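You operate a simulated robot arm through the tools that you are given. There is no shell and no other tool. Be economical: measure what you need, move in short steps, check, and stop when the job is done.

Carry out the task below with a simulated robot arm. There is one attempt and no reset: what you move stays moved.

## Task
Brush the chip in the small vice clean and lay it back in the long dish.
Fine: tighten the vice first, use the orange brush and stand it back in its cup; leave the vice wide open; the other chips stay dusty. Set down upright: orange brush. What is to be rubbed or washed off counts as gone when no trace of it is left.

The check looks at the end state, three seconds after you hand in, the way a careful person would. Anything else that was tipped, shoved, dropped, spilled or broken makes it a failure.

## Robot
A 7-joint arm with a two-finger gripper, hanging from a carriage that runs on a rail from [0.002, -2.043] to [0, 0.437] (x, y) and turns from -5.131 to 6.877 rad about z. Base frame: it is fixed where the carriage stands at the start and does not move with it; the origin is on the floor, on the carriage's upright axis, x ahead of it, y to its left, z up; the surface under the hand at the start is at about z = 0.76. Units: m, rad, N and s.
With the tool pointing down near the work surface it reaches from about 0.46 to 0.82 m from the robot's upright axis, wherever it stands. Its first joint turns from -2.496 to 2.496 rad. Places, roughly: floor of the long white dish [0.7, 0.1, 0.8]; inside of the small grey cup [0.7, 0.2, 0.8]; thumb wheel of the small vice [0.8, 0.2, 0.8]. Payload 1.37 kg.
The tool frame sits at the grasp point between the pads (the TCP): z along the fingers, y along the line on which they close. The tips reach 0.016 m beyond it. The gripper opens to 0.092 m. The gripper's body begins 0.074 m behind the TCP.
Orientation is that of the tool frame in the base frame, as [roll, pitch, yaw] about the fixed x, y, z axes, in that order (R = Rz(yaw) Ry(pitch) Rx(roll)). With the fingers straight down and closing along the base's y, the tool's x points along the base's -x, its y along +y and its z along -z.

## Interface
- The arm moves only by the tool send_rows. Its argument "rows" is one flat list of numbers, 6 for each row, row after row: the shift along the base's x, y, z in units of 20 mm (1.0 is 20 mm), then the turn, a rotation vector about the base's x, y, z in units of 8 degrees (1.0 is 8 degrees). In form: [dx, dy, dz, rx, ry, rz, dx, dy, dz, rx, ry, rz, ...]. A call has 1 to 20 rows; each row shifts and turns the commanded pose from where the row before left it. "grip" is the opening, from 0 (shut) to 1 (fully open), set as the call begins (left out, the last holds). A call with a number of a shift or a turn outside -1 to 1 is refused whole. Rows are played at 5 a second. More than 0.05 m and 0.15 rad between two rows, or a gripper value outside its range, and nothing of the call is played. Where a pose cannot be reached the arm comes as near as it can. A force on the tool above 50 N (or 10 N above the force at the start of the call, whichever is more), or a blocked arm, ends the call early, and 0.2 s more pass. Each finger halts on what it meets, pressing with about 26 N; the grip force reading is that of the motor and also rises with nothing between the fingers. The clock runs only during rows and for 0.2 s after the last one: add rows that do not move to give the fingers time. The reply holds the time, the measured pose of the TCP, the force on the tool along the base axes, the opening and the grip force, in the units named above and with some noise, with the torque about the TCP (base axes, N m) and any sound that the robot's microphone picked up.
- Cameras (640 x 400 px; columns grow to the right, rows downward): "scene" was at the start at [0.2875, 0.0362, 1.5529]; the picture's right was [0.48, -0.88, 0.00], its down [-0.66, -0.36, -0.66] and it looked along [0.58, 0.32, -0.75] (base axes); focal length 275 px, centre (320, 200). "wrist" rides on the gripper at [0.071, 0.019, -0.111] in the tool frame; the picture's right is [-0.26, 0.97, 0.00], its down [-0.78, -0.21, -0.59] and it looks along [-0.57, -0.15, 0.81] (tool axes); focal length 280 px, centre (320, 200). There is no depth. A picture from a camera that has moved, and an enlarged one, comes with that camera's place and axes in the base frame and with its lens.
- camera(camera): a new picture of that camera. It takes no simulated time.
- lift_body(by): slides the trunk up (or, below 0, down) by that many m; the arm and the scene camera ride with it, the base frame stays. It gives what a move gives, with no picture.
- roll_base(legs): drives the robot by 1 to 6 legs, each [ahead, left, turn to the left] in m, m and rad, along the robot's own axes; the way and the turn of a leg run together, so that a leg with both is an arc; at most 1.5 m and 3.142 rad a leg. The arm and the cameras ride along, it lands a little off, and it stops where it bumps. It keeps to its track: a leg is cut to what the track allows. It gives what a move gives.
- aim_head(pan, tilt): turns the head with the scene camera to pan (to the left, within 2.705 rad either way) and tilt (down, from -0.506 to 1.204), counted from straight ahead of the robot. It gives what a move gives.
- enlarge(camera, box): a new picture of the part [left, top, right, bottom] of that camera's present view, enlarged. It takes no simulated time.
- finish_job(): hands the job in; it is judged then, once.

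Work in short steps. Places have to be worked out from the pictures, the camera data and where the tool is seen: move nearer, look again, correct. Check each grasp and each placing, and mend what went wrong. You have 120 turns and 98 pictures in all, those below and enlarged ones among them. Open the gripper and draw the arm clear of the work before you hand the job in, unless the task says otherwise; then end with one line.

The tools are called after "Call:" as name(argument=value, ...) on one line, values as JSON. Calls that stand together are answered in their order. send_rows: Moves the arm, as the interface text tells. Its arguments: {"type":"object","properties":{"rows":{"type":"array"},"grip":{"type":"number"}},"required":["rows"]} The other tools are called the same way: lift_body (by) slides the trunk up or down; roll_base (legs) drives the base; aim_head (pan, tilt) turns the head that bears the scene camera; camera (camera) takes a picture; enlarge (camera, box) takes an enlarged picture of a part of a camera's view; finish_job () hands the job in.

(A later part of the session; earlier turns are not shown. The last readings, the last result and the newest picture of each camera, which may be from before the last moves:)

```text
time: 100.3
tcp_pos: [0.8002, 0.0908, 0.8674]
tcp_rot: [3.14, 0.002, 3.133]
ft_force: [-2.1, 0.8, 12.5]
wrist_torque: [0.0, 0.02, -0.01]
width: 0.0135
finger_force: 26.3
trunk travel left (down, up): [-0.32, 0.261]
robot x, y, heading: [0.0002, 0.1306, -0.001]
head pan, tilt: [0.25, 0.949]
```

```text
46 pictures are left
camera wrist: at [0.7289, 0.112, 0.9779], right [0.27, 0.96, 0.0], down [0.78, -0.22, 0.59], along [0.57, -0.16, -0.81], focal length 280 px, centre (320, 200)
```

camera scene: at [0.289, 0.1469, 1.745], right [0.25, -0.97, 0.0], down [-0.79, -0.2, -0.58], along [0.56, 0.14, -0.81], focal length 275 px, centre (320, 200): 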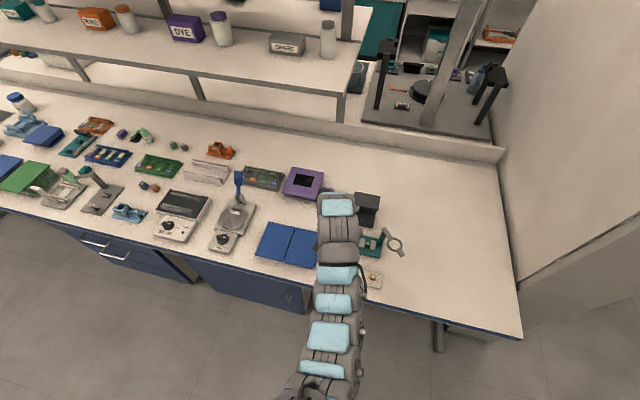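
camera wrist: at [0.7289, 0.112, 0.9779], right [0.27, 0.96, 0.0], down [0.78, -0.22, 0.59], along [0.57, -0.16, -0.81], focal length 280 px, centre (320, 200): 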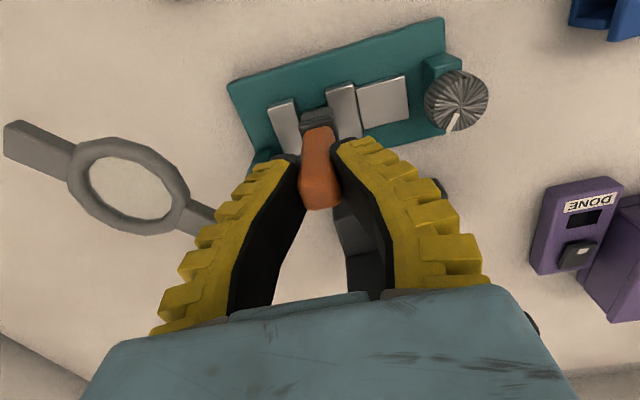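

Strokes run smoothly. Do more strokes along y, with small x offsets to cover the whole chip.

Call:
send_rows(rows=[0, 0.3, 0, 0, 0, 0, 0, 0.3, 0, 0, 0, 0, 0, -0.4, 0, 0, 0, 0, 0, -0.4, 0, 0, 0, 0, 0, -0.4, 0, 0, 0, 0, 0.15, 0.4, 0, 0, 0, 0, 0, 0.4, 0, 0, 0, 0, 0, 0.4, 0, 0, 0, 0, -0.3, -0.4, 0, 0, 0, 0, 0, -0.4, 0, 0, 0, 0, 0, -0.4, 0, 0, 0, 0, 0.15, 0.4, 0, 0, 0, 0, 0, 0.2, 0, 0, 0, 0])

Call:
send_rows(rows=[0, 0, 0.5, 0, 0, 0, 0, 0, 1, 0, 0, 0, -1, 0, 1, 0, 0, 0, -1, 0, 0.5, 0, 0, 0])

Call:
camera(camera="wrist")

```text
time: 103.1
tcp_pos: [0.7986, 0.0917, 0.867]
tcp_rot: [-3.141, 0.0, 3.13]
ft_force: [-2.9, 0.9, 14.5]
wrist_torque: [0.02, 0.26, 0.01]
width: 0.0144
finger_force: 26.0
trunk travel left (down, up): [-0.32, 0.261]
robot x, y, heading: [0.0029, 0.1306, 0.002]
head pan, tilt: [0.25, 0.949]
```

```text
time: 104.1
tcp_pos: [0.7577, 0.0922, 0.9275]
tcp_rot: [-3.141, 0.001, 3.132]
ft_force: [0.7, 0.3, 0.2]
wrist_torque: [-0.04, 0.04, -0.01]
width: 0.0089
finger_force: 26.4
trunk travel left (down, up): [-0.32, 0.261]
robot x, y, heading: [0.0001, 0.1287, -0.003]
head pan, tilt: [0.25, 0.949]
```

```text
45 pictures are left
camera wrist: at [0.6876, 0.1126, 1.0376], right [0.27, 0.96, 0.0], down [0.78, -0.22, 0.59], along [0.57, -0.16, -0.81], focal length 280 px, centre (320, 200)
```

wrist: 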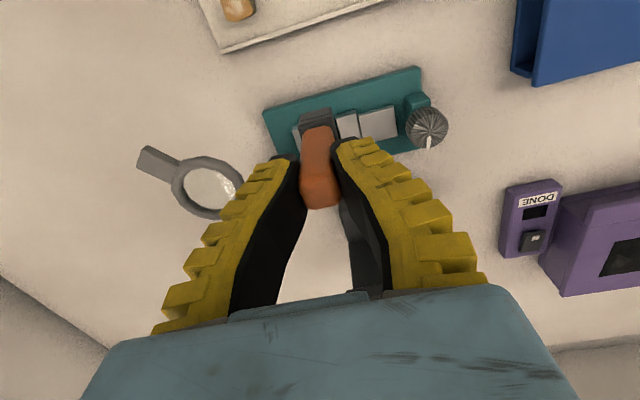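

Shift to +y so the brush doesn't hide the chip.

Call:
send_rows(rows=[0, 1, 0, 0, 0, 0, 0, 1, 0, 0, 0, 0, 0, 1, 0, 0, 0, 0, 0, 0, 0, 0, 0, 0])

Call:
camera(camera="wrist")

```text
time: 105.1
tcp_pos: [0.7581, 0.1514, 0.926]
tcp_rot: [3.14, 0.0, 3.131]
ft_force: [-0.6, -1.3, -1.0]
wrist_torque: [-0.02, 0.0, 0.0]
width: 0.0087
finger_force: 26.4
trunk travel left (down, up): [-0.32, 0.261]
robot x, y, heading: [0.0017, 0.1264, -0.003]
head pan, tilt: [0.25, 0.949]
```

```text
44 pictures are left
camera wrist: at [0.6875, 0.1731, 1.0369], right [0.27, 0.96, 0.0], down [0.78, -0.22, 0.59], along [0.57, -0.16, -0.81], focal length 280 px, centre (320, 200)
```

wrist: 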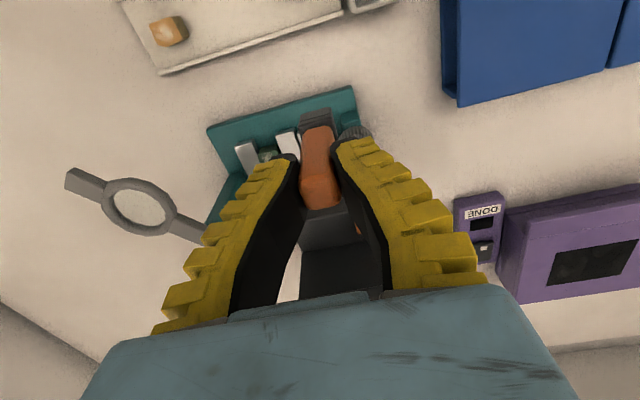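

Call:
enlarge(camera="wrist", box=[230, 130, 310, 180])

```text
8.00 times, centred on (270, 155) of wrist
camera zoom: at [0.6875, 0.1731, 1.0369], right [0.27, 0.96, 0.0], down [0.78, -0.22, 0.59], along [0.57, -0.16, -0.81], focal length 2243 px, centre (720, 560)
```

zoom: 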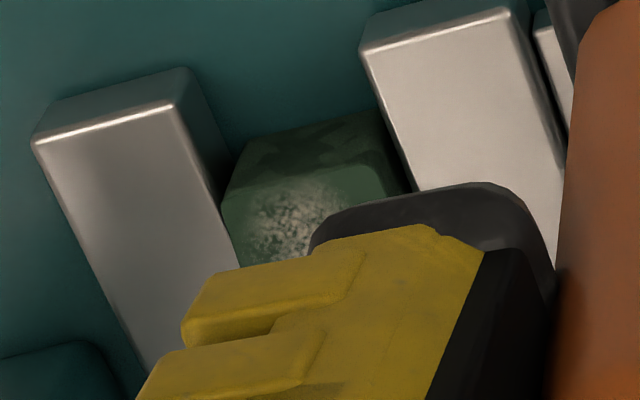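

Dust remains partly; chip still firmly in place. Return and do more, longer strokes.

Call:
send_rows(rows=[0, -1, 0, 0, 0, 0, 0, -1, 0, 0, 0, 0, 0, -1, 0, 0, 0, 0, 1, 0, -0.5, 0, 0, 0, 1, 0, -1, 0, 0, 0, 0, 0, -1, 0, 0, 0, 0, 0, -0.35, 0, 0, 0, 0, 0, -0.15, 0, 0, 0])

Call:
send_rows(rows=[0, 0.5, 0, 0, 0, 0, 0, 0.5, 0, 0, 0, 0, 0, -0.7, 0, 0, 0, 0, 0, -0.7, 0, 0, 0, 0, 0, -0.6, 0, 0, 0, 0, 0, 0.7, 0, 0, 0, 0, 0, 0.7, 0, 0, 0, 0, 0, 0.6, 0, 0, 0, 0, 0, -0.7, 0, 0, 0, 0, 0, -0.7, 0, 0, 0, 0, 0, -0.6, 0, 0, 0, 0, 0, 0.7, 0, 0, 0, 0, 0, 0.7, 0, 0, 0, 0, 0, 0.6, 0, 0, 0, 0, 0, -0.5, 0, 0, 0, 0, 0, -0.5, 0, 0, 0, 0])

Call:
send_rows(rows=[0.2, 0, 0, 0, 0, 0, 0.2, 0, 0, 0, 0, 0, -0.3, 0, 0, 0, 0, 0, -0.3, 0, 0, 0, 0, 0, -0.2, 0, 0, 0, 0, 0, 0.3, 0, 0, 0, 0, 0, 0.3, 0, 0, 0, 0, 0, 0.2, 0, 0, 0, 0, 0, -0.3, 0, 0, 0, 0, 0, -0.3, 0, 0, 0, 0, 0, 0.2, 0, 0, 0, 0, 0])

```text
time: 106.9
tcp_pos: [0.7989, 0.0911, 0.8674]
tcp_rot: [-3.141, 0.001, 3.134]
ft_force: [-4.2, 0.7, 12.0]
wrist_torque: [0.0, 0.33, -0.02]
width: 0.0136
finger_force: 26.1
trunk travel left (down, up): [-0.32, 0.261]
robot x, y, heading: [0.0019, 0.1321, -0.003]
head pan, tilt: [0.25, 0.949]
```

```text
time: 110.3
tcp_pos: [0.7988, 0.0919, 0.8677]
tcp_rot: [3.141, 0.001, 3.133]
ft_force: [-1.8, 2.2, 10.8]
wrist_torque: [0.06, 0.5, -0.05]
width: 0.0138
finger_force: 25.7
trunk travel left (down, up): [-0.32, 0.261]
robot x, y, heading: [0.0009, 0.1334, 0.001]
head pan, tilt: [0.25, 0.949]
```

```text
time: 112.7
tcp_pos: [0.792, 0.0923, 0.8683]
tcp_rot: [-3.141, -0.002, 3.132]
ft_force: [-4.5, 0.6, 9.8]
wrist_torque: [-0.01, 0.39, 0.0]
width: 0.0126
finger_force: 26.1
out of reach, approached as far as the arm can: row 2
trunk travel left (down, up): [-0.32, 0.261]
robot x, y, heading: [-0.0001, 0.1307, 0.002]
head pan, tilt: [0.25, 0.949]
```

Lift and inspect chip and brush attitude.

Call:
send_rows(rows=[0, 0, 0.5, 0, 0, 0, 0, 0, 1, 0, 0, 0, -1, 0, 1, 0, 0, 0, -1, 1, 0.5, 0, 0, 0, 0, 1, 0, 0, 0, 0, 0, 1, 0, 0, 0, 0, 0, 1, 0, 0, 0, 0, 0, 1, 0, 0, 0, 0])

Call:
camera(camera="wrist")

Call:
enlarge(camera="wrist", box=[190, 100, 310, 190])

```text
time: 114.5
tcp_pos: [0.7542, 0.1925, 0.9269]
tcp_rot: [-3.141, 0.002, 3.133]
ft_force: [0.1, -0.7, -0.3]
wrist_torque: [0.01, 0.0, -0.01]
width: 0.0089
finger_force: 25.5
trunk travel left (down, up): [-0.32, 0.261]
robot x, y, heading: [0.0016, 0.1305, -0.004]
head pan, tilt: [0.25, 0.949]
```

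```text
42 pictures are left
camera wrist: at [0.6825, 0.2132, 1.0373], right [0.27, 0.96, 0.0], down [0.78, -0.22, 0.59], along [0.57, -0.16, -0.81], focal length 280 px, centre (320, 200)
```

wrist: 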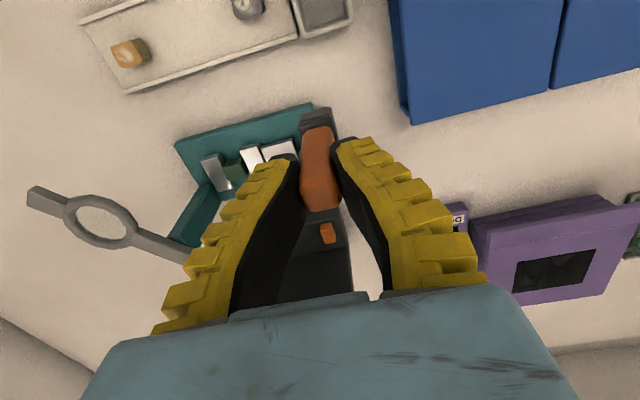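

```text
4.44 times, centred on (250, 145) of wrist
camera zoom: at [0.6825, 0.2132, 1.0373], right [0.27, 0.96, 0.0], down [0.78, -0.22, 0.59], along [0.57, -0.16, -0.81], focal length 1246 px, centre (631, 444)
```

zoom: 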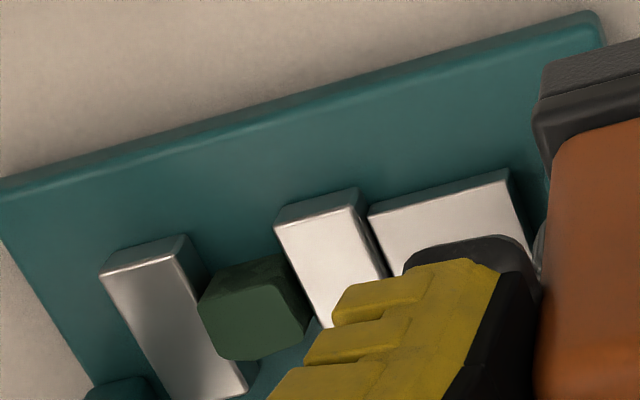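

The chip looks clean; zoom to confirm.

Call:
enlarge(camera="wrist", box=[222, 144, 258, 168])

Call:
enlarge(camera="wrist", box=[260, 90, 380, 220])

```text
16.00 times, centred on (240, 156) of wrist
camera zoom: at [0.6825, 0.2132, 1.0373], right [0.27, 0.96, 0.0], down [0.78, -0.22, 0.59], along [0.57, -0.16, -0.81], focal length 4486 px, centre (1600, 904)
```

zoom: 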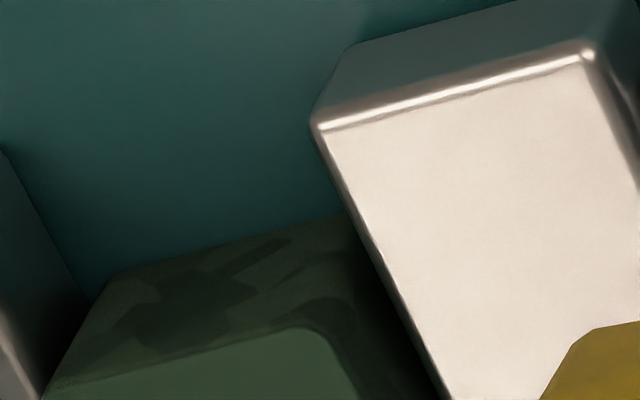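

```text
3.08 times, centred on (320, 155) of wrist
camera zoom: at [0.6825, 0.2132, 1.0373], right [0.27, 0.96, 0.0], down [0.78, -0.22, 0.59], along [0.57, -0.16, -0.81], focal length 863 px, centre (320, 338)
```

zoom: 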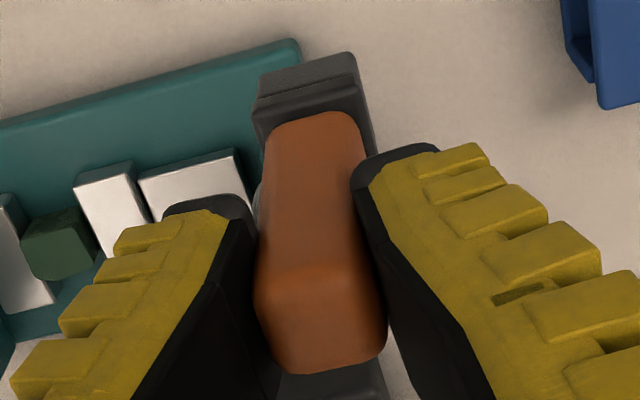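

Chip is clean, still clamped, and the brush hangs essentially straight. Raise the trunk and return above the cup at (0.685, 0.2125).

Call:
lift_body(by=0.08)

Call:
send_rows(rows=[0, 0.5, -0.5, 0, 0, 0, 0, 0.5, -0.5, 0, 0, 0, -0.9, 0, -0.5, 0, 0, 0, -0.9, 0, -0.5, 0, 0, 0, -0.9, 0, -0.5, 0, 0, 0, -0.75, 0, -0.5, 0, 0, 0, 0, 0, 0, 0, 0, 0])

Call:
camera(camera="wrist")

Call:
enlarge(camera="wrist", box=[250, 50, 410, 230])

```text
time: 115.7
tcp_pos: [0.7525, 0.1925, 1.006]
tcp_rot: [-3.141, 0.0, 3.131]
ft_force: [0.3, 0.8, -0.4]
wrist_torque: [0.01, -0.02, 0.0]
width: 0.009
finger_force: 25.8
trunk travel left (down, up): [-0.4, 0.181]
robot x, y, heading: [0.001, 0.1305, 0.004]
head pan, tilt: [0.25, 0.949]
```

```text
time: 117.3
tcp_pos: [0.6851, 0.2125, 0.9482]
tcp_rot: [-3.141, 0.001, 3.13]
ft_force: [0.1, 0.0, 0.1]
wrist_torque: [0.03, -0.01, -0.01]
width: 0.0089
finger_force: 26.2
trunk travel left (down, up): [-0.4, 0.181]
robot x, y, heading: [0.0017, 0.1271, 0.001]
head pan, tilt: [0.25, 0.949]
```

```text
38 pictures are left
camera wrist: at [0.6134, 0.2333, 1.0572], right [0.27, 0.96, 0.0], down [0.78, -0.22, 0.59], along [0.57, -0.16, -0.81], focal length 280 px, centre (320, 200)
```

wrist: 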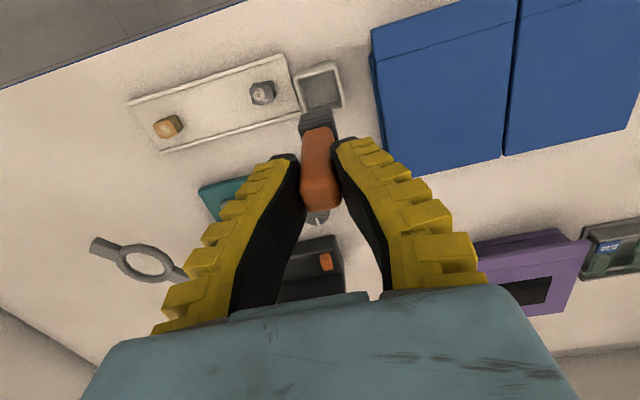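

```text
2.22 times, centred on (330, 140) of wrist
camera zoom: at [0.6134, 0.2333, 1.0572], right [0.27, 0.96, 0.0], down [0.78, -0.22, 0.59], along [0.57, -0.16, -0.81], focal length 623 px, centre (298, 333)
```

zoom: 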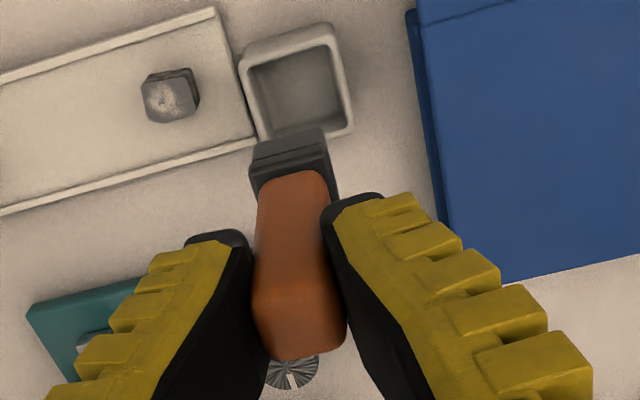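

Brush lines up just as when lifted. Lower into the cup gradually.

Call:
send_rows(rows=[0, 0, -1, 0, 0, 0, 0, 0, -1, 0, 0, 0, 0, 0, -1, 0, 0, 0, 0, 0, -1, 0, 0, 0, 0, 0, 0, 0, 0, 0])

Call:
enlarge(camera="wrist", box=[250, 60, 410, 200])

```text
time: 118.5
tcp_pos: [0.6848, 0.2124, 0.8665]
tcp_rot: [-3.141, 0.001, 3.133]
ft_force: [0.5, -0.5, -1.3]
wrist_torque: [0.02, 0.01, 0.0]
width: 0.0087
finger_force: 26.2
trunk travel left (down, up): [-0.4, 0.181]
robot x, y, heading: [0.0001, 0.1297, -0.009]
head pan, tilt: [0.25, 0.949]
```

```text
2.86 times, centred on (330, 130) of wrist
camera zoom: at [0.6137, 0.2331, 0.9766], right [0.27, 0.96, 0.0], down [0.78, -0.22, 0.59], along [0.57, -0.16, -0.81], focal length 801 px, centre (291, 400)
```

zoom: 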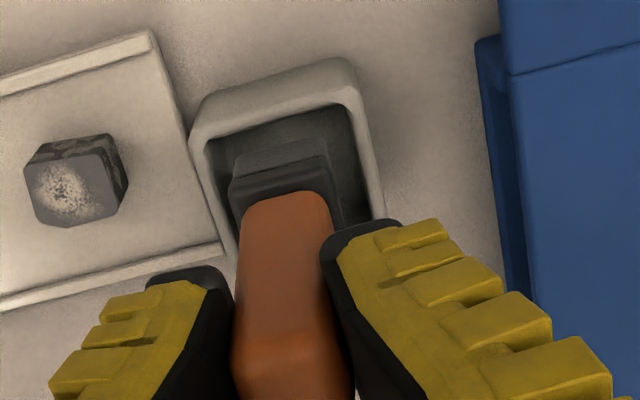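

Inside the cup with clearance. Continue lowering until it touches the bottom.

Call:
send_rows(rows=[0, 0, -0.6, 0, 0, 0, 0, 0, -0.2, 0, 0, 0, 0, 0, 0, 0, 0, 0])

Call:
send_rows(rows=[0, 0, -0.15, 0, 0, 0, 0, 0, 0, 0, 0, 0])

Call:
send_rows(rows=[0, 0, -0.15, 0, 0, 0, 0, 0, 0, 0, 0, 0])

```text
time: 119.3
tcp_pos: [0.6848, 0.2127, 0.8508]
tcp_rot: [-3.141, 0.0, 3.133]
ft_force: [0.2, 0.2, -0.2]
wrist_torque: [-0.01, -0.02, 0.04]
width: 0.009
finger_force: 26.2
trunk travel left (down, up): [-0.4, 0.181]
robot x, y, heading: [0.0057, 0.1296, 0.005]
head pan, tilt: [0.25, 0.949]
```

```text
time: 119.9
tcp_pos: [0.6847, 0.2129, 0.8483]
tcp_rot: [-3.14, 0.0, 3.133]
ft_force: [-1.1, 0.4, -0.7]
wrist_torque: [-0.01, -0.01, 0.02]
width: 0.0088
finger_force: 25.8
trunk travel left (down, up): [-0.4, 0.181]
robot x, y, heading: [-0.0013, 0.1259, -0.0]
head pan, tilt: [0.25, 0.949]
```

```text
time: 120.5
tcp_pos: [0.6843, 0.2131, 0.8458]
tcp_rot: [-3.141, 0.0, 3.131]
ft_force: [-0.9, -0.2, 2.7]
wrist_torque: [-0.02, 0.04, 0.0]
width: 0.0098
finger_force: 26.0
trunk travel left (down, up): [-0.4, 0.181]
robot x, y, heading: [-0.0019, 0.1241, 0.001]
head pan, tilt: [0.25, 0.949]
```

Touched bottom (2.7 N). Release gently and rise.

Call:
send_rows(rows=[0, 0, -0.04, 0, 0, 0, 0, 0, 0, 0, 0, 0])

Call:
send_rows(rows=[0, 0, 0, 0, 0, 0, 0, 0, 0, 0, 0, 0, 0, 0, 0, 0, 0, 0], grip=0.5)

Call:
send_rows(rows=[0, 0, 0.5, 0, 0, 0, 0, 0, 1, 0, 0, 0, 0, 0, 1, 0, 0, 0, 0, 0, 1, 0, 0, 0, 0, 0, 1, 0, 0, 0, 0, 0, 1, 0, 0, 0])

Call:
camera(camera="wrist")

```text
time: 121.1
tcp_pos: [0.6858, 0.2121, 0.8439]
tcp_rot: [-3.141, 0.001, 3.133]
ft_force: [-2.1, -0.2, 8.1]
wrist_torque: [0.0, 0.06, 0.02]
width: 0.0113
finger_force: 26.1
trunk travel left (down, up): [-0.4, 0.181]
robot x, y, heading: [0.0012, 0.1288, 0.0]
head pan, tilt: [0.25, 0.949]
```

```text
time: 121.9
tcp_pos: [0.6843, 0.213, 0.8439]
tcp_rot: [3.141, 0.0, 3.133]
ft_force: [0.0, 0.3, -0.4]
wrist_torque: [0.0, 0.01, -0.01]
width: 0.0491
finger_force: 2.0
trunk travel left (down, up): [-0.4, 0.181]
robot x, y, heading: [0.003, 0.1282, -0.0]
head pan, tilt: [0.25, 0.949]
```

```text
time: 123.3
tcp_pos: [0.6846, 0.212, 0.9541]
tcp_rot: [3.142, -0.002, 3.132]
ft_force: [-0.2, 0.1, -0.4]
wrist_torque: [-0.03, 0.0, 0.0]
width: 0.0493
finger_force: 2.1
trunk travel left (down, up): [-0.4, 0.181]
robot x, y, heading: [0.0022, 0.128, 0.001]
head pan, tilt: [0.25, 0.949]
```

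```text
35 pictures are left
camera wrist: at [0.614, 0.2332, 1.0646], right [0.27, 0.96, 0.0], down [0.78, -0.22, 0.59], along [0.57, -0.16, -0.81], focal length 280 px, centre (320, 200)
```

wrist: 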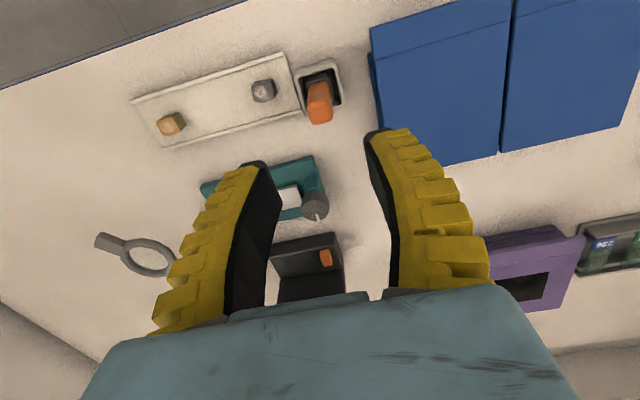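

Brush stands upright in its cup. Now go to the wheel: move out and up, turn the hand −105°, and lower the trunk.

Call:
send_rows(rows=[1, 0, 1, 0, 0, 0, 1, 0, 1, 0, 0, 0, 1, 0, 1, 0, 0, 0, 1, -0.9, 1, 0, 0, 0, 0.6, -0.9, 1, 0, 0, -1, 0, 0, 1, 0, 0, -1, 0, 0, 0.5, 0, 0, -1, 0, 0, 0, 0, 0, -1, 0, 0, 0, 0, 0, -1, 0, 0, 0, 0, 0, -1, 0, 0, 0, 0, 0, -1, 0, 0, 0, 0, 0, -1, 0, 0, 0, 0, 0, -1, 0, 0, 0, 0, 0, -1, 0, 0, 0, 0, 0, -1, 0, 0, 0, 0, 0, -1], grip=0.6)

Call:
lift_body(by=-0.2)

Call:
send_rows(rows=[0.7, 0, 0, 0, 0, -1, 0.5, 0, 0, 0, 0, 0])

Call:
camera(camera="wrist")

```text
time: 126.7
tcp_pos: [0.7762, 0.1762, 1.0851]
tcp_rot: [-3.14, -0.001, 1.454]
ft_force: [-0.8, -1.6, 0.0]
wrist_torque: [-0.02, 0.03, 0.04]
width: 0.0576
finger_force: 2.1
trunk travel left (down, up): [-0.4, 0.181]
robot x, y, heading: [0.0002, 0.1327, -0.0]
head pan, tilt: [0.25, 0.949]
```

```text
time: 128.9
tcp_pos: [0.7766, 0.1761, 0.8834]
tcp_rot: [3.141, 0.001, 1.459]
ft_force: [0.8, -1.1, -0.8]
wrist_torque: [0.02, 0.02, -0.03]
width: 0.0581
finger_force: 2.3
trunk travel left (down, up): [-0.2, 0.381]
robot x, y, heading: [0.0023, 0.127, 0.002]
head pan, tilt: [0.25, 0.949]
```

```text
time: 129.5
tcp_pos: [0.7999, 0.1766, 0.8832]
tcp_rot: [-3.138, 0.0, 1.318]
ft_force: [0.1, -0.8, 0.4]
wrist_torque: [-0.02, 0.01, 0.04]
width: 0.0576
finger_force: 2.0
trunk travel left (down, up): [-0.2, 0.381]
robot x, y, heading: [0.0011, 0.1285, 0.001]
head pan, tilt: [0.25, 0.949]
```

```text
34 pictures are left
camera wrist: at [0.836, 0.2414, 0.9929], right [0.87, -0.5, 0.0], down [-0.4, -0.7, 0.59], along [-0.29, -0.51, -0.81], focal length 280 px, centre (320, 200)
```

wrist: 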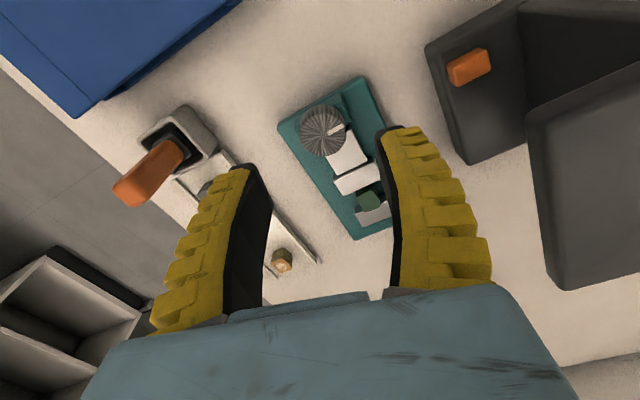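

Above the wheel (mark ≈ -30°). Descend, grip, and turn counter-clockwise.

Call:
send_rows(rows=[0, 0, -0.85, 0, 0, 0, 0, 0, -0.85, 0, 0, 0, 0, 0, -0.85, 0, 0, 0, 0, 0, -0.75, 0, 0, 0])

Call:
send_rows(rows=[0, 0, 0, 0, 0, 0, 0, 0, 0, 0, 0, 0, 0, 0, 0, 0, 0, 0], grip=0.15)

Call:
send_rows(rows=[0, 0, 0, 0, 0, 1, 0, 0, 0, 0, 0, 1, 0, 0, 0, 0, 0, 1, 0, 0, 0, 0, 0, 1, 0, 0, 0, 0, 0, 1, 0, 0, 0, 0, 0, 1, 0, 0, 0, 0, 0, 1, 0, 0, 0, 0, 0, 1, 0, 0, 0, 0, 0, 1, 0, 0, 0, 0, 0, 1])

Call:
send_rows(rows=[0, 0, 0, 0, 0, 1, 0, 0, 0, 0, 0, 1, 0, 0, 0, 0, 0, 1, 0, 0, 0, 0, 0, 1, 0, 0, 0, 0, 0, 1, 0, 0, 0, 0, 0, 1, 0, 0, 0, 0, 0, 1, 0, 0, 0, 0, 0, 1])

Call:
camera(camera="wrist")

```text
time: 130.5
tcp_pos: [0.801, 0.1767, 0.8184]
tcp_rot: [3.141, -0.001, 1.317]
ft_force: [0.9, 0.2, -0.2]
wrist_torque: [0.04, -0.01, -0.02]
width: 0.058
finger_force: 1.6
trunk travel left (down, up): [-0.2, 0.381]
robot x, y, heading: [-0.0014, 0.1274, 0.003]
head pan, tilt: [0.25, 0.949]
```

```text
time: 131.3
tcp_pos: [0.8001, 0.176, 0.8182]
tcp_rot: [3.141, 0.0, 1.317]
ft_force: [-10.2, -0.8, 17.0]
wrist_torque: [-0.39, 0.14, -0.03]
width: 0.0253
finger_force: 27.9
trunk travel left (down, up): [-0.2, 0.381]
robot x, y, heading: [-0.0016, 0.1298, 0.002]
head pan, tilt: [0.25, 0.949]
```

```text
time: 133.5
tcp_pos: [0.7987, 0.1732, 0.818]
tcp_rot: [-3.138, -0.001, 2.715]
ft_force: [-3.4, -5.5, 2.9]
wrist_torque: [-0.2, -0.31, -0.03]
width: 0.0223
finger_force: 28.0
trunk travel left (down, up): [-0.2, 0.381]
robot x, y, heading: [-0.0003, 0.1322, 0.005]
head pan, tilt: [0.25, 0.949]
```

```text
time: 135.3
tcp_pos: [0.7995, 0.1741, 0.8171]
tcp_rot: [-3.138, -0.002, -2.449]
ft_force: [-6.9, -8.6, 8.6]
wrist_torque: [0.04, -0.16, 0.02]
width: 0.0215
finger_force: 28.2
trunk travel left (down, up): [-0.2, 0.381]
robot x, y, heading: [0.0005, 0.1277, -0.004]
head pan, tilt: [0.25, 0.949]
```

```text
33 pictures are left
camera wrist: at [0.7326, 0.145, 0.9279], right [-0.41, 0.91, 0.0], down [0.74, 0.33, 0.59], along [0.54, 0.24, -0.81], focal length 280 px, centre (320, 200)
```

wrist: 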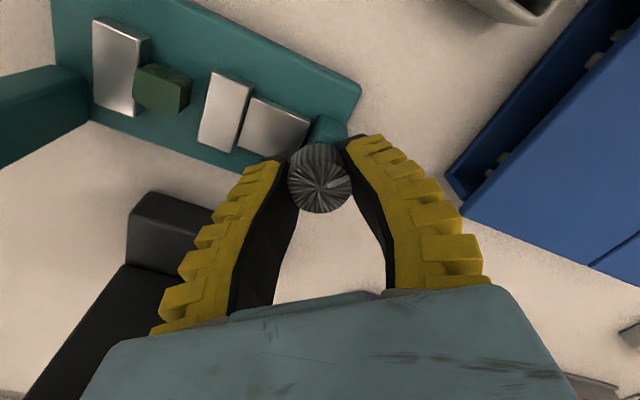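

Jaw is opening nicely and the chip stays put. Continue CCW.

Call:
send_rows(rows=[0, 0, 0, 0, 0, 1, 0, 0, 0, 0, 0, 1, 0, 0, 0, 0, 0, 1, 0, 0, 0, 0, 0, 1, 0, 0, 0, 0, 0, 1, 0, 0, 0, 0, 0, 1, 0, 0, 0, 0, 0, 1])

Call:
camera(camera="wrist")

```text
time: 136.9
tcp_pos: [0.7998, 0.1742, 0.8172]
tcp_rot: [-3.14, -0.001, -1.474]
ft_force: [-1.9, -6.1, 2.8]
wrist_torque: [0.02, 0.04, -0.18]
width: 0.0195
finger_force: 28.6
trunk travel left (down, up): [-0.2, 0.381]
robot x, y, heading: [-0.0004, 0.1277, 0.007]
head pan, tilt: [0.25, 0.949]
```

```text
32 pictures are left
camera wrist: at [0.7875, 0.1031, 0.9279], right [-0.99, 0.17, 0.0], down [0.14, 0.8, 0.59], along [0.1, 0.58, -0.81], focal length 280 px, centre (320, 200)
```

wrist: 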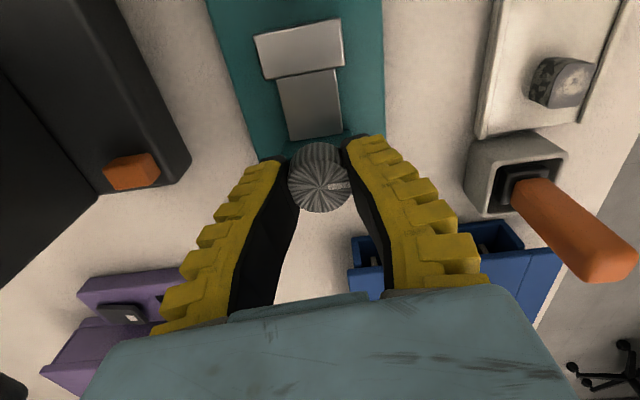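

Torque −0.18: probably the open stop. Release gently, rise and look.

Call:
send_rows(rows=[0, 0, 0, 0, 0, -0.3, 0, 0, 0, 0, 0, 0])

Call:
send_rows(rows=[0, 0, 0, 0, 0, 0, 0, 0, 0, 0, 0, 0], grip=0.26)

Call:
send_rows(rows=[0, 0, 0, 0, 0, 0, 0, 0, 0, 0, 0, 0, 0, 0, 1, 0, 0, 0, 0, 0, 1, 0, 0, 0, 0, 0, 1, 0, 0, 0, 0, 0, 1, 0, 0, 0, 0, 0, 1, 0, 0, 0, 0, 0, 1, 0, 0, 0, 0, 0, 0, 0, 0, -1, 0, 0, 0, 0, 0, -1, 0, 0, 0, 0, 0, -1, 0, 0, 0, 0, 0, -1, 0, 0, 0, 0, 0, -1, 0, 0, 0, 0, 0, -1, 0, 0, 0, 0, 0, -1], grip=0.6)

Call:
enlarge(camera="wrist", box=[100, 0, 420, 200])

```text
time: 137.5
tcp_pos: [0.8005, 0.1755, 0.8178]
tcp_rot: [-3.141, -0.003, -1.516]
ft_force: [-0.9, -7.4, 1.8]
wrist_torque: [-0.21, -0.01, 0.0]
width: 0.019
finger_force: 27.8
trunk travel left (down, up): [-0.2, 0.381]
robot x, y, heading: [-0.0032, 0.1282, -0.002]
head pan, tilt: [0.25, 0.949]
```

```text
time: 138.1
tcp_pos: [0.8002, 0.1753, 0.8186]
tcp_rot: [3.142, -0.003, -1.515]
ft_force: [-3.8, -2.6, 6.5]
wrist_torque: [-0.4, -0.01, 0.01]
width: 0.0238
finger_force: 28.5
trunk travel left (down, up): [-0.2, 0.381]
robot x, y, heading: [-0.0005, 0.1285, -0.004]
head pan, tilt: [0.25, 0.949]
```

```text
time: 141.3
tcp_pos: [0.8009, 0.1758, 0.9383]
tcp_rot: [3.141, 0.0, -2.496]
ft_force: [1.6, 0.7, 0.5]
wrist_torque: [-0.03, -0.01, -0.02]
width: 0.058
finger_force: 2.0
trunk travel left (down, up): [-0.2, 0.381]
robot x, y, heading: [-0.0017, 0.1313, -0.001]
head pan, tilt: [0.25, 0.949]
```

```text
2.00 times, centred on (260, 100) of wrist
camera zoom: at [0.7321, 0.1496, 1.0481], right [-0.37, 0.93, 0.0], down [0.75, 0.3, 0.59], along [0.55, 0.22, -0.81], focal length 561 px, centre (440, 400)
```

zoom: 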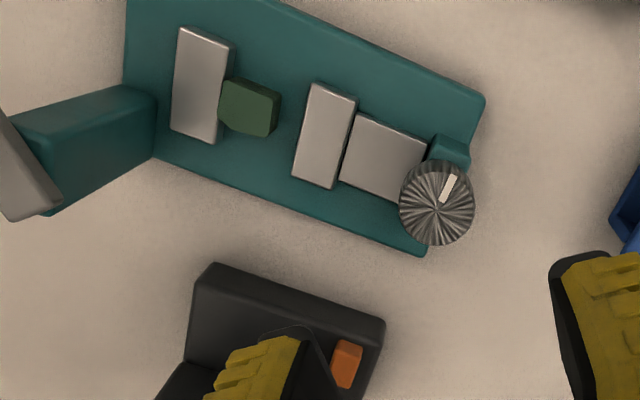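

Vice opened: mark ≈173°, slider near its block. Zoom to check the stop and chip.

Call:
enlarge(camera="wrist", box=[180, 10, 345, 125])

```text
3.48 times, centred on (262, 68) of wrist
camera zoom: at [0.7321, 0.1496, 1.0481], right [-0.37, 0.93, 0.0], down [0.75, 0.3, 0.59], along [0.55, 0.22, -0.81], focal length 975 px, centre (520, 661)
```

zoom: 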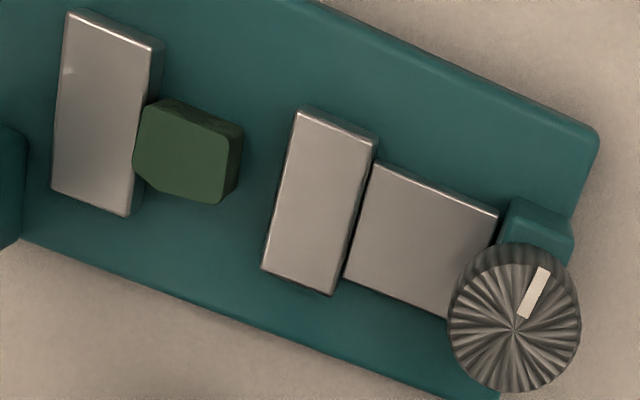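

The jaw gap is ~36 mm, chip ~21 mm, so 30 mm-wide fingers closing along x fit between the jaws centred at y≈0.0985. Rotate the hand and look from above.

Call:
send_rows(rows=[0, -0.3, 0, 0, 0, -1, 0, -0.3, 0, 0, 0, -1, 0, -0.3, 0, 0, 0, -1, 0, -0.3, 0, 0, 0, -1, 0, -0.3, 0, 0, 0, -1, 0, -0.3, 0, 0, 0, -1, 0, -0.3, 0, 0, 0, -1, 0, -0.3, 0, 0, 0, -1, 0, -0.3, 0, 0, 0, -1, 0, -0.3, 0, 0, 0, -1, 0, -0.3, 0, 0, 0, -1, 0, -0.3, 0, 0, 0, -1, 0, -0.3, 0, 0, 0, -1, 0, 0, 0, 0, 0, -1, 0, 0, 0, 0, 0, -1, 0, 0, 0, 0, 0, -0.87])

Call:
camera(camera="wrist")

```text
time: 144.7
tcp_pos: [0.8006, 0.0987, 0.9379]
tcp_rot: [-3.141, 0.0, 1.571]
ft_force: [0.7, 0.5, 0.2]
wrist_torque: [-0.01, -0.03, 0.02]
width: 0.0581
finger_force: 2.0
trunk travel left (down, up): [-0.2, 0.381]
robot x, y, heading: [-0.0051, 0.1285, 0.005]
head pan, tilt: [0.25, 0.949]
```

```text
29 pictures are left
camera wrist: at [0.8193, 0.1701, 1.0484], right [0.96, -0.26, 0.0], down [-0.21, -0.78, 0.59], along [-0.15, -0.57, -0.81], focal length 280 px, centre (320, 200)
```

wrist: 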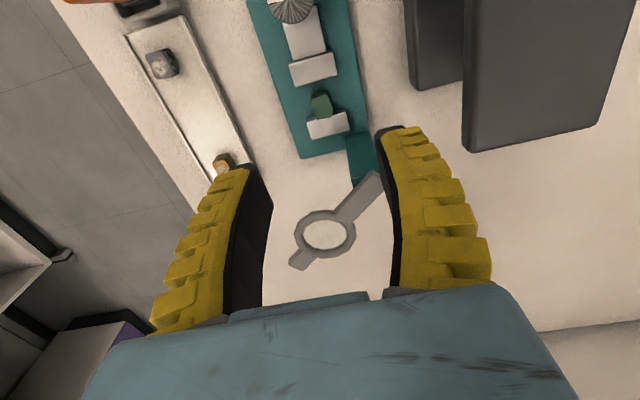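

Zoom for exact chip and jaw coordinates.

Call:
enlarge(camera="wrist", box=[260, 30, 380, 150])

```text
3.33 times, centred on (320, 90) of wrist
camera zoom: at [0.8193, 0.1701, 1.0484], right [0.96, -0.26, 0.0], down [-0.21, -0.78, 0.59], along [-0.15, -0.57, -0.81], focal length 935 px, centre (320, 567)
```

zoom: 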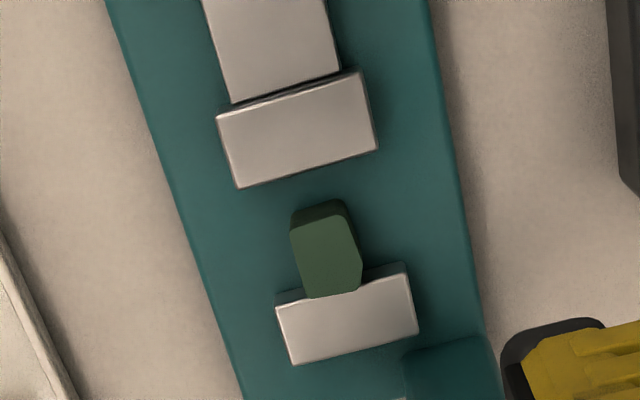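

Gap between jaws is only ~30–31 mm, so I'll grip the ~8 mm of chip that protrudes above the jaws. Descend to z≈0.812 then step down feeling for the fixed jaw.

Call:
send_rows(rows=[0, -0.22, -1, 0, 0, 0, 0, 0, -1, 0, 0, 0, 0, 0, -1, 0, 0, 0, 0, 0, -1, 0, 0, 0, 0, 0, -1, 0, 0, 0, 0, 0, -1, 0, 0, 0, 0, 0, -0.3, 0, 0, 0, 0, 0, 0, 0, 0, 0])

Call:
camera(camera="wrist")

Call:
send_rows(rows=[0, 0, -0.2, 0, 0, 0, 0, 0, 0, 0, 0, 0])

Call:
send_rows(rows=[0, 0, -0.15, 0, 0, 0, 0, 0, 0, 0, 0, 0])

```text
time: 146.5
tcp_pos: [0.8, 0.0937, 0.8124]
tcp_rot: [3.14, -0.001, 1.572]
ft_force: [-0.1, 0.4, -0.2]
wrist_torque: [0.0, 0.01, 0.01]
width: 0.0578
finger_force: 2.3
trunk travel left (down, up): [-0.2, 0.381]
robot x, y, heading: [-0.0018, 0.1329, -0.002]
head pan, tilt: [0.25, 0.949]
```

```text
27 pictures are left
camera wrist: at [0.8189, 0.1657, 0.9226], right [0.97, -0.26, 0.0], down [-0.21, -0.78, 0.59], along [-0.15, -0.57, -0.81], focal length 280 px, centre (320, 200)
```

wrist: 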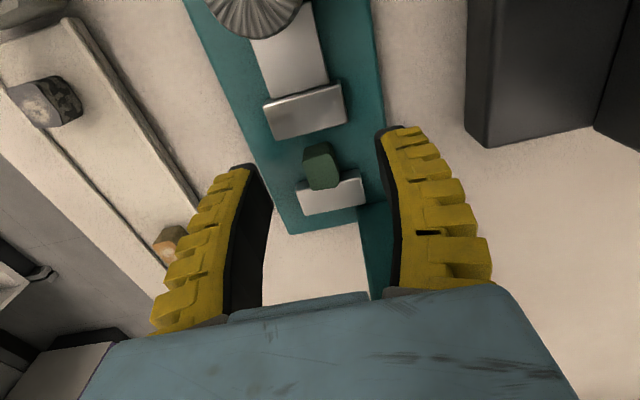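

```text
time: 147.1
tcp_pos: [0.7995, 0.0929, 0.8078]
tcp_rot: [3.14, 0.0, 1.573]
ft_force: [0.5, -0.1, 0.4]
wrist_torque: [0.0, -0.02, 0.02]
width: 0.0577
finger_force: 1.4
trunk travel left (down, up): [-0.2, 0.381]
robot x, y, heading: [-0.0017, 0.1285, 0.0]
head pan, tilt: [0.25, 0.949]
```

```text
time: 147.7
tcp_pos: [0.7999, 0.094, 0.8049]
tcp_rot: [3.14, 0.002, 1.573]
ft_force: [-0.1, 0.4, 0.6]
wrist_torque: [0.04, -0.01, -0.01]
width: 0.0579
finger_force: 2.0
trunk travel left (down, up): [-0.2, 0.381]
robot x, y, heading: [0.0023, 0.1289, 0.005]
head pan, tilt: [0.25, 0.949]
```

Open fingers are outside the jaws' x-extent, so raise slightly, narrow the opening to ~32 mm, then feel downwards over the jaw.

Call:
send_rows(rows=[0, 0, 0.4, 0, 0, 0, 0, 0, 0, 0, 0, 0])

Call:
send_rows(rows=[0, 0, 0, 0, 0, 0, 0, 0, 0, 0, 0, 0], grip=0.3)

Call:
send_rows(rows=[0, 0, -0.3, 0, 0, 0, 0, 0, 0, 0, 0, 0])

Call:
send_rows(rows=[0, 0, -0.15, 0, 0, 0, 0, 0, 0, 0, 0, 0])

Call:
send_rows(rows=[0, 0, -0.15, 0, 0, 0, 0, 0, 0, 0, 0, 0])

Call:
camera(camera="wrist")

```text
time: 148.3
tcp_pos: [0.8019, 0.0936, 0.8133]
tcp_rot: [-3.141, 0.002, 1.57]
ft_force: [0.0, -0.1, 0.4]
wrist_torque: [-0.04, -0.01, -0.01]
width: 0.0581
finger_force: 1.9
trunk travel left (down, up): [-0.2, 0.381]
robot x, y, heading: [0.0004, 0.1279, -0.001]
head pan, tilt: [0.25, 0.949]
```

```text
time: 148.9
tcp_pos: [0.7995, 0.0934, 0.8133]
tcp_rot: [3.142, 0.001, 1.572]
ft_force: [0.2, -0.6, -0.4]
wrist_torque: [0.04, 0.04, -0.03]
width: 0.0314
finger_force: 2.5
trunk travel left (down, up): [-0.2, 0.381]
robot x, y, heading: [-0.0015, 0.13, 0.001]
head pan, tilt: [0.25, 0.949]
```

```text
time: 149.5
tcp_pos: [0.8, 0.0939, 0.8073]
tcp_rot: [3.141, 0.0, 1.573]
ft_force: [-0.1, -0.1, -0.3]
wrist_torque: [0.01, -0.01, 0.01]
width: 0.0315
finger_force: 3.3
trunk travel left (down, up): [-0.2, 0.381]
robot x, y, heading: [-0.0002, 0.1313, 0.002]
head pan, tilt: [0.25, 0.949]
```

```text
time: 150.1
tcp_pos: [0.8001, 0.0931, 0.8039]
tcp_rot: [3.141, -0.001, 1.573]
ft_force: [0.2, 0.4, 0.4]
wrist_torque: [-0.02, 0.0, 0.0]
width: 0.0311
finger_force: 2.5
trunk travel left (down, up): [-0.2, 0.381]
robot x, y, heading: [0.0004, 0.1307, 0.004]
head pan, tilt: [0.25, 0.949]
```

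```text
time: 150.7
tcp_pos: [0.8001, 0.0941, 0.8001]
tcp_rot: [-3.141, -0.002, 1.571]
ft_force: [0.5, -0.4, 0.1]
wrist_torque: [-0.01, 0.01, 0.02]
width: 0.0314
finger_force: 2.5
trunk travel left (down, up): [-0.2, 0.381]
robot x, y, heading: [0.002, 0.1285, 0.004]
head pan, tilt: [0.25, 0.949]
```

```text
26 pictures are left
camera wrist: at [0.8189, 0.1656, 0.9109], right [0.97, -0.26, 0.0], down [-0.21, -0.78, 0.59], along [-0.15, -0.57, -0.81], focal length 280 px, centre (320, 200)
```

wrist: 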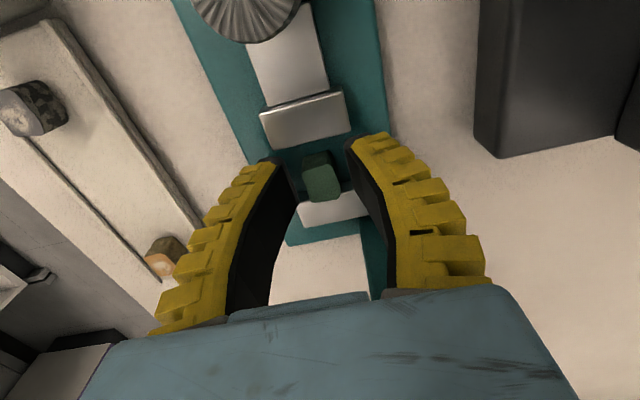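

Chip is centred between the fingers; no contact yet (tips ≈0.784). Continue.

Call:
send_rows(rows=[0, 0, -0.1, 0, 0, 0, 0, 0, 0, 0, 0, 0])

Call:
send_rows(rows=[0, 0, -0.1, 0, 0, 0, 0, 0, 0, 0, 0, 0])

Call:
send_rows(rows=[0, 0, -0.1, 0, 0, 0, 0, 0, 0, 0, 0, 0])

```text
time: 151.3
tcp_pos: [0.8007, 0.0942, 0.7986]
tcp_rot: [-3.142, 0.001, 1.572]
ft_force: [-0.5, 1.3, 0.6]
wrist_torque: [-0.01, 0.05, -0.02]
width: 0.0312
finger_force: 3.1
trunk travel left (down, up): [-0.2, 0.381]
robot x, y, heading: [0.0004, 0.1287, 0.001]
head pan, tilt: [0.25, 0.949]
```

```text
time: 151.9
tcp_pos: [0.8004, 0.0936, 0.7963]
tcp_rot: [3.141, -0.001, 1.574]
ft_force: [0.1, 0.3, -0.3]
wrist_torque: [0.02, 0.01, 0.0]
width: 0.0314
finger_force: 2.9
trunk travel left (down, up): [-0.2, 0.381]
robot x, y, heading: [0.0024, 0.1316, 0.002]
head pan, tilt: [0.25, 0.949]
```

```text
time: 152.5
tcp_pos: [0.8009, 0.0935, 0.7941]
tcp_rot: [-3.141, 0.001, 1.573]
ft_force: [0.3, 0.5, 0.0]
wrist_torque: [-0.01, 0.01, 0.01]
width: 0.0315
finger_force: 3.0
trunk travel left (down, up): [-0.2, 0.381]
robot x, y, heading: [0.0005, 0.1321, -0.001]
head pan, tilt: [0.25, 0.949]
```

Tips at ≈0.778, still free—enough overlap with the chip. Close gently.

Call:
send_rows(rows=[0, 0, 0, 0, 0, 0, 0, 0, 0, 0, 0, 0, 0, 0, 0, 0, 0, 0], grip=0.08)

Call:
enlarge(camera="wrist", box=[220, 60, 420, 260])

```text
time: 153.3
tcp_pos: [0.8007, 0.0943, 0.7954]
tcp_rot: [3.141, 0.001, 1.574]
ft_force: [-3.2, 0.0, 5.8]
wrist_torque: [-0.05, 0.08, 0.01]
width: 0.0097
finger_force: 25.9
trunk travel left (down, up): [-0.2, 0.381]
robot x, y, heading: [-0.0028, 0.1294, 0.002]
head pan, tilt: [0.25, 0.949]
```

```text
2.00 times, centred on (320, 160) of wrist
camera zoom: at [0.8193, 0.1657, 0.9052], right [0.97, -0.26, 0.0], down [-0.21, -0.78, 0.59], along [-0.15, -0.57, -0.81], focal length 561 px, centre (320, 280)
```

zoom: 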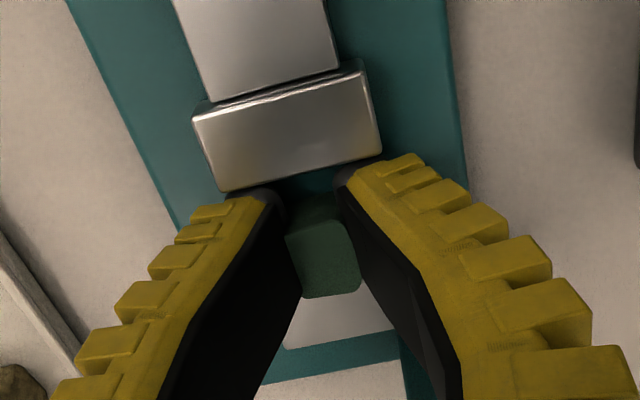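

The chip is gripped. Lift straight up slowly and check.

Call:
send_rows(rows=[0, 0, 0.4, 0, 0, 0, 0, 0, 0.5, 0, 0, 0, 0, 0, 0.8, 0, 0, 0, 0, 0, 1, 0, 0, 0, 0, 0, 1, 0, 0, 0, 0, 0, 1, 0, 0, 0])

Call:
camera(camera="wrist")

```text
time: 154.7
tcp_pos: [0.7997, 0.0938, 0.8897]
tcp_rot: [3.141, -0.001, 1.572]
ft_force: [-0.2, 0.6, 0.0]
wrist_torque: [-0.04, -0.01, 0.02]
width: 0.0132
finger_force: 13.6
trunk travel left (down, up): [-0.2, 0.381]
robot x, y, heading: [-0.0044, 0.1288, -0.0]
head pan, tilt: [0.25, 0.949]
```

```text
24 pictures are left
camera wrist: at [0.8188, 0.1658, 0.9991], right [0.97, -0.26, 0.0], down [-0.21, -0.78, 0.59], along [-0.15, -0.57, -0.81], focal length 280 px, centre (320, 200)
```

wrist: 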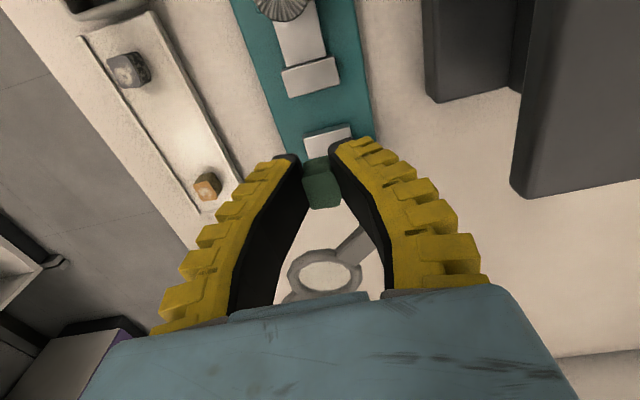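

Chip is held. Secure the grip, raise the trunk, and carry it to the middle of the dish (≈0.675, 0.106), between the grey and orange chips, turning the hand back +90°.

Call:
lift_body(by=0.2)

Call:
send_rows(rows=[0, 0, 0, 0, 0, 0, 0, 0.1, -0.4, 0, 0, 0.75, -0.4, 0.1, -0.5, 0, 0, 0.75, -0.4, 0.1, -0.5, 0, 0, 0.75, -0.4, 0.1, -0.5, 0, 0, 0.75, -0.4, 0.1, -0.5, 0, 0, 0.75, -0.4, 0.1, -0.5, 0, 0, 0.75, -0.4, 0, -0.5, 0, 0, 0.75, -0.4, 0, -0.5, 0, 0, 0.75, -0.5, 0, -0.5, 0, 0, 0.75, -0.5, 0, -0.5, 0, 0, 0.75, -0.5, 0, -0.5, 0, 0, 0.75, -0.5, 0, -0.5, 0, 0, 0.75, -0.5, 0, -0.5, 0, 0, 0.75, -0.5, 0, -0.5, 0, 0, 0.75, -0.45, 0, -0.5, 0, 0, 0.75], grip=0.02)

Call:
camera(camera="wrist")

```text
time: 156.8
tcp_pos: [0.8004, 0.0926, 1.0893]
tcp_rot: [-3.141, 0.001, 1.572]
ft_force: [1.1, 0.1, 0.8]
wrist_torque: [0.0, -0.01, 0.02]
width: 0.0115
finger_force: 5.7
trunk travel left (down, up): [-0.4, 0.181]
robot x, y, heading: [-0.0028, 0.1311, -0.003]
head pan, tilt: [0.25, 0.949]
```

```text
time: 160.2
tcp_pos: [0.6756, 0.1056, 0.9416]
tcp_rot: [-3.141, 0.003, -3.139]
ft_force: [0.6, -0.4, 0.7]
wrist_torque: [-0.03, 0.0, 0.01]
width: 0.0057
finger_force: 25.4
trunk travel left (down, up): [-0.4, 0.181]
robot x, y, heading: [-0.0013, 0.13, 0.001]
head pan, tilt: [0.25, 0.949]
```

```text
23 pictures are left
camera wrist: at [0.6041, 0.1256, 1.0512], right [0.26, 0.97, 0.0], down [0.78, -0.21, 0.59], along [0.57, -0.15, -0.81], focal length 280 px, centre (320, 200)
```

wrist: 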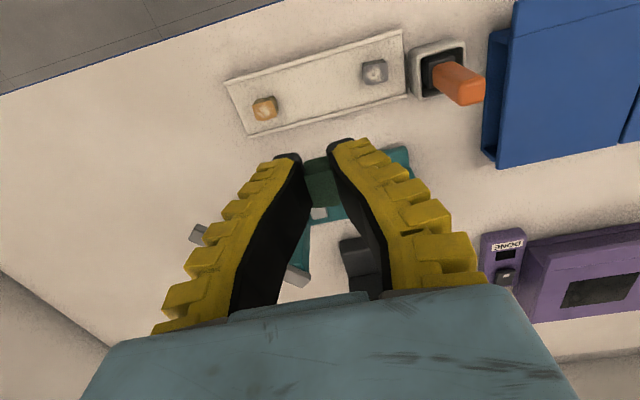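

Enlarge to confirm the held chip and the dish location.

Call:
enlarge(camera="wrist", box=[215, 20, 425, 240])

```text
1.82 times, centred on (320, 130) of wrist
camera zoom: at [0.6041, 0.1256, 1.0512], right [0.26, 0.97, 0.0], down [0.78, -0.21, 0.59], along [0.57, -0.15, -0.81], focal length 510 px, centre (320, 327)
```

zoom: 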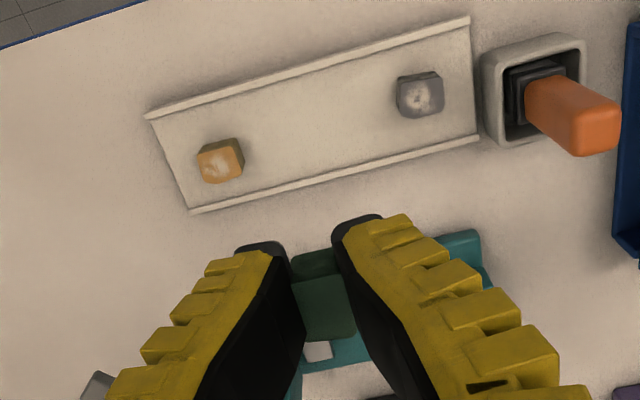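

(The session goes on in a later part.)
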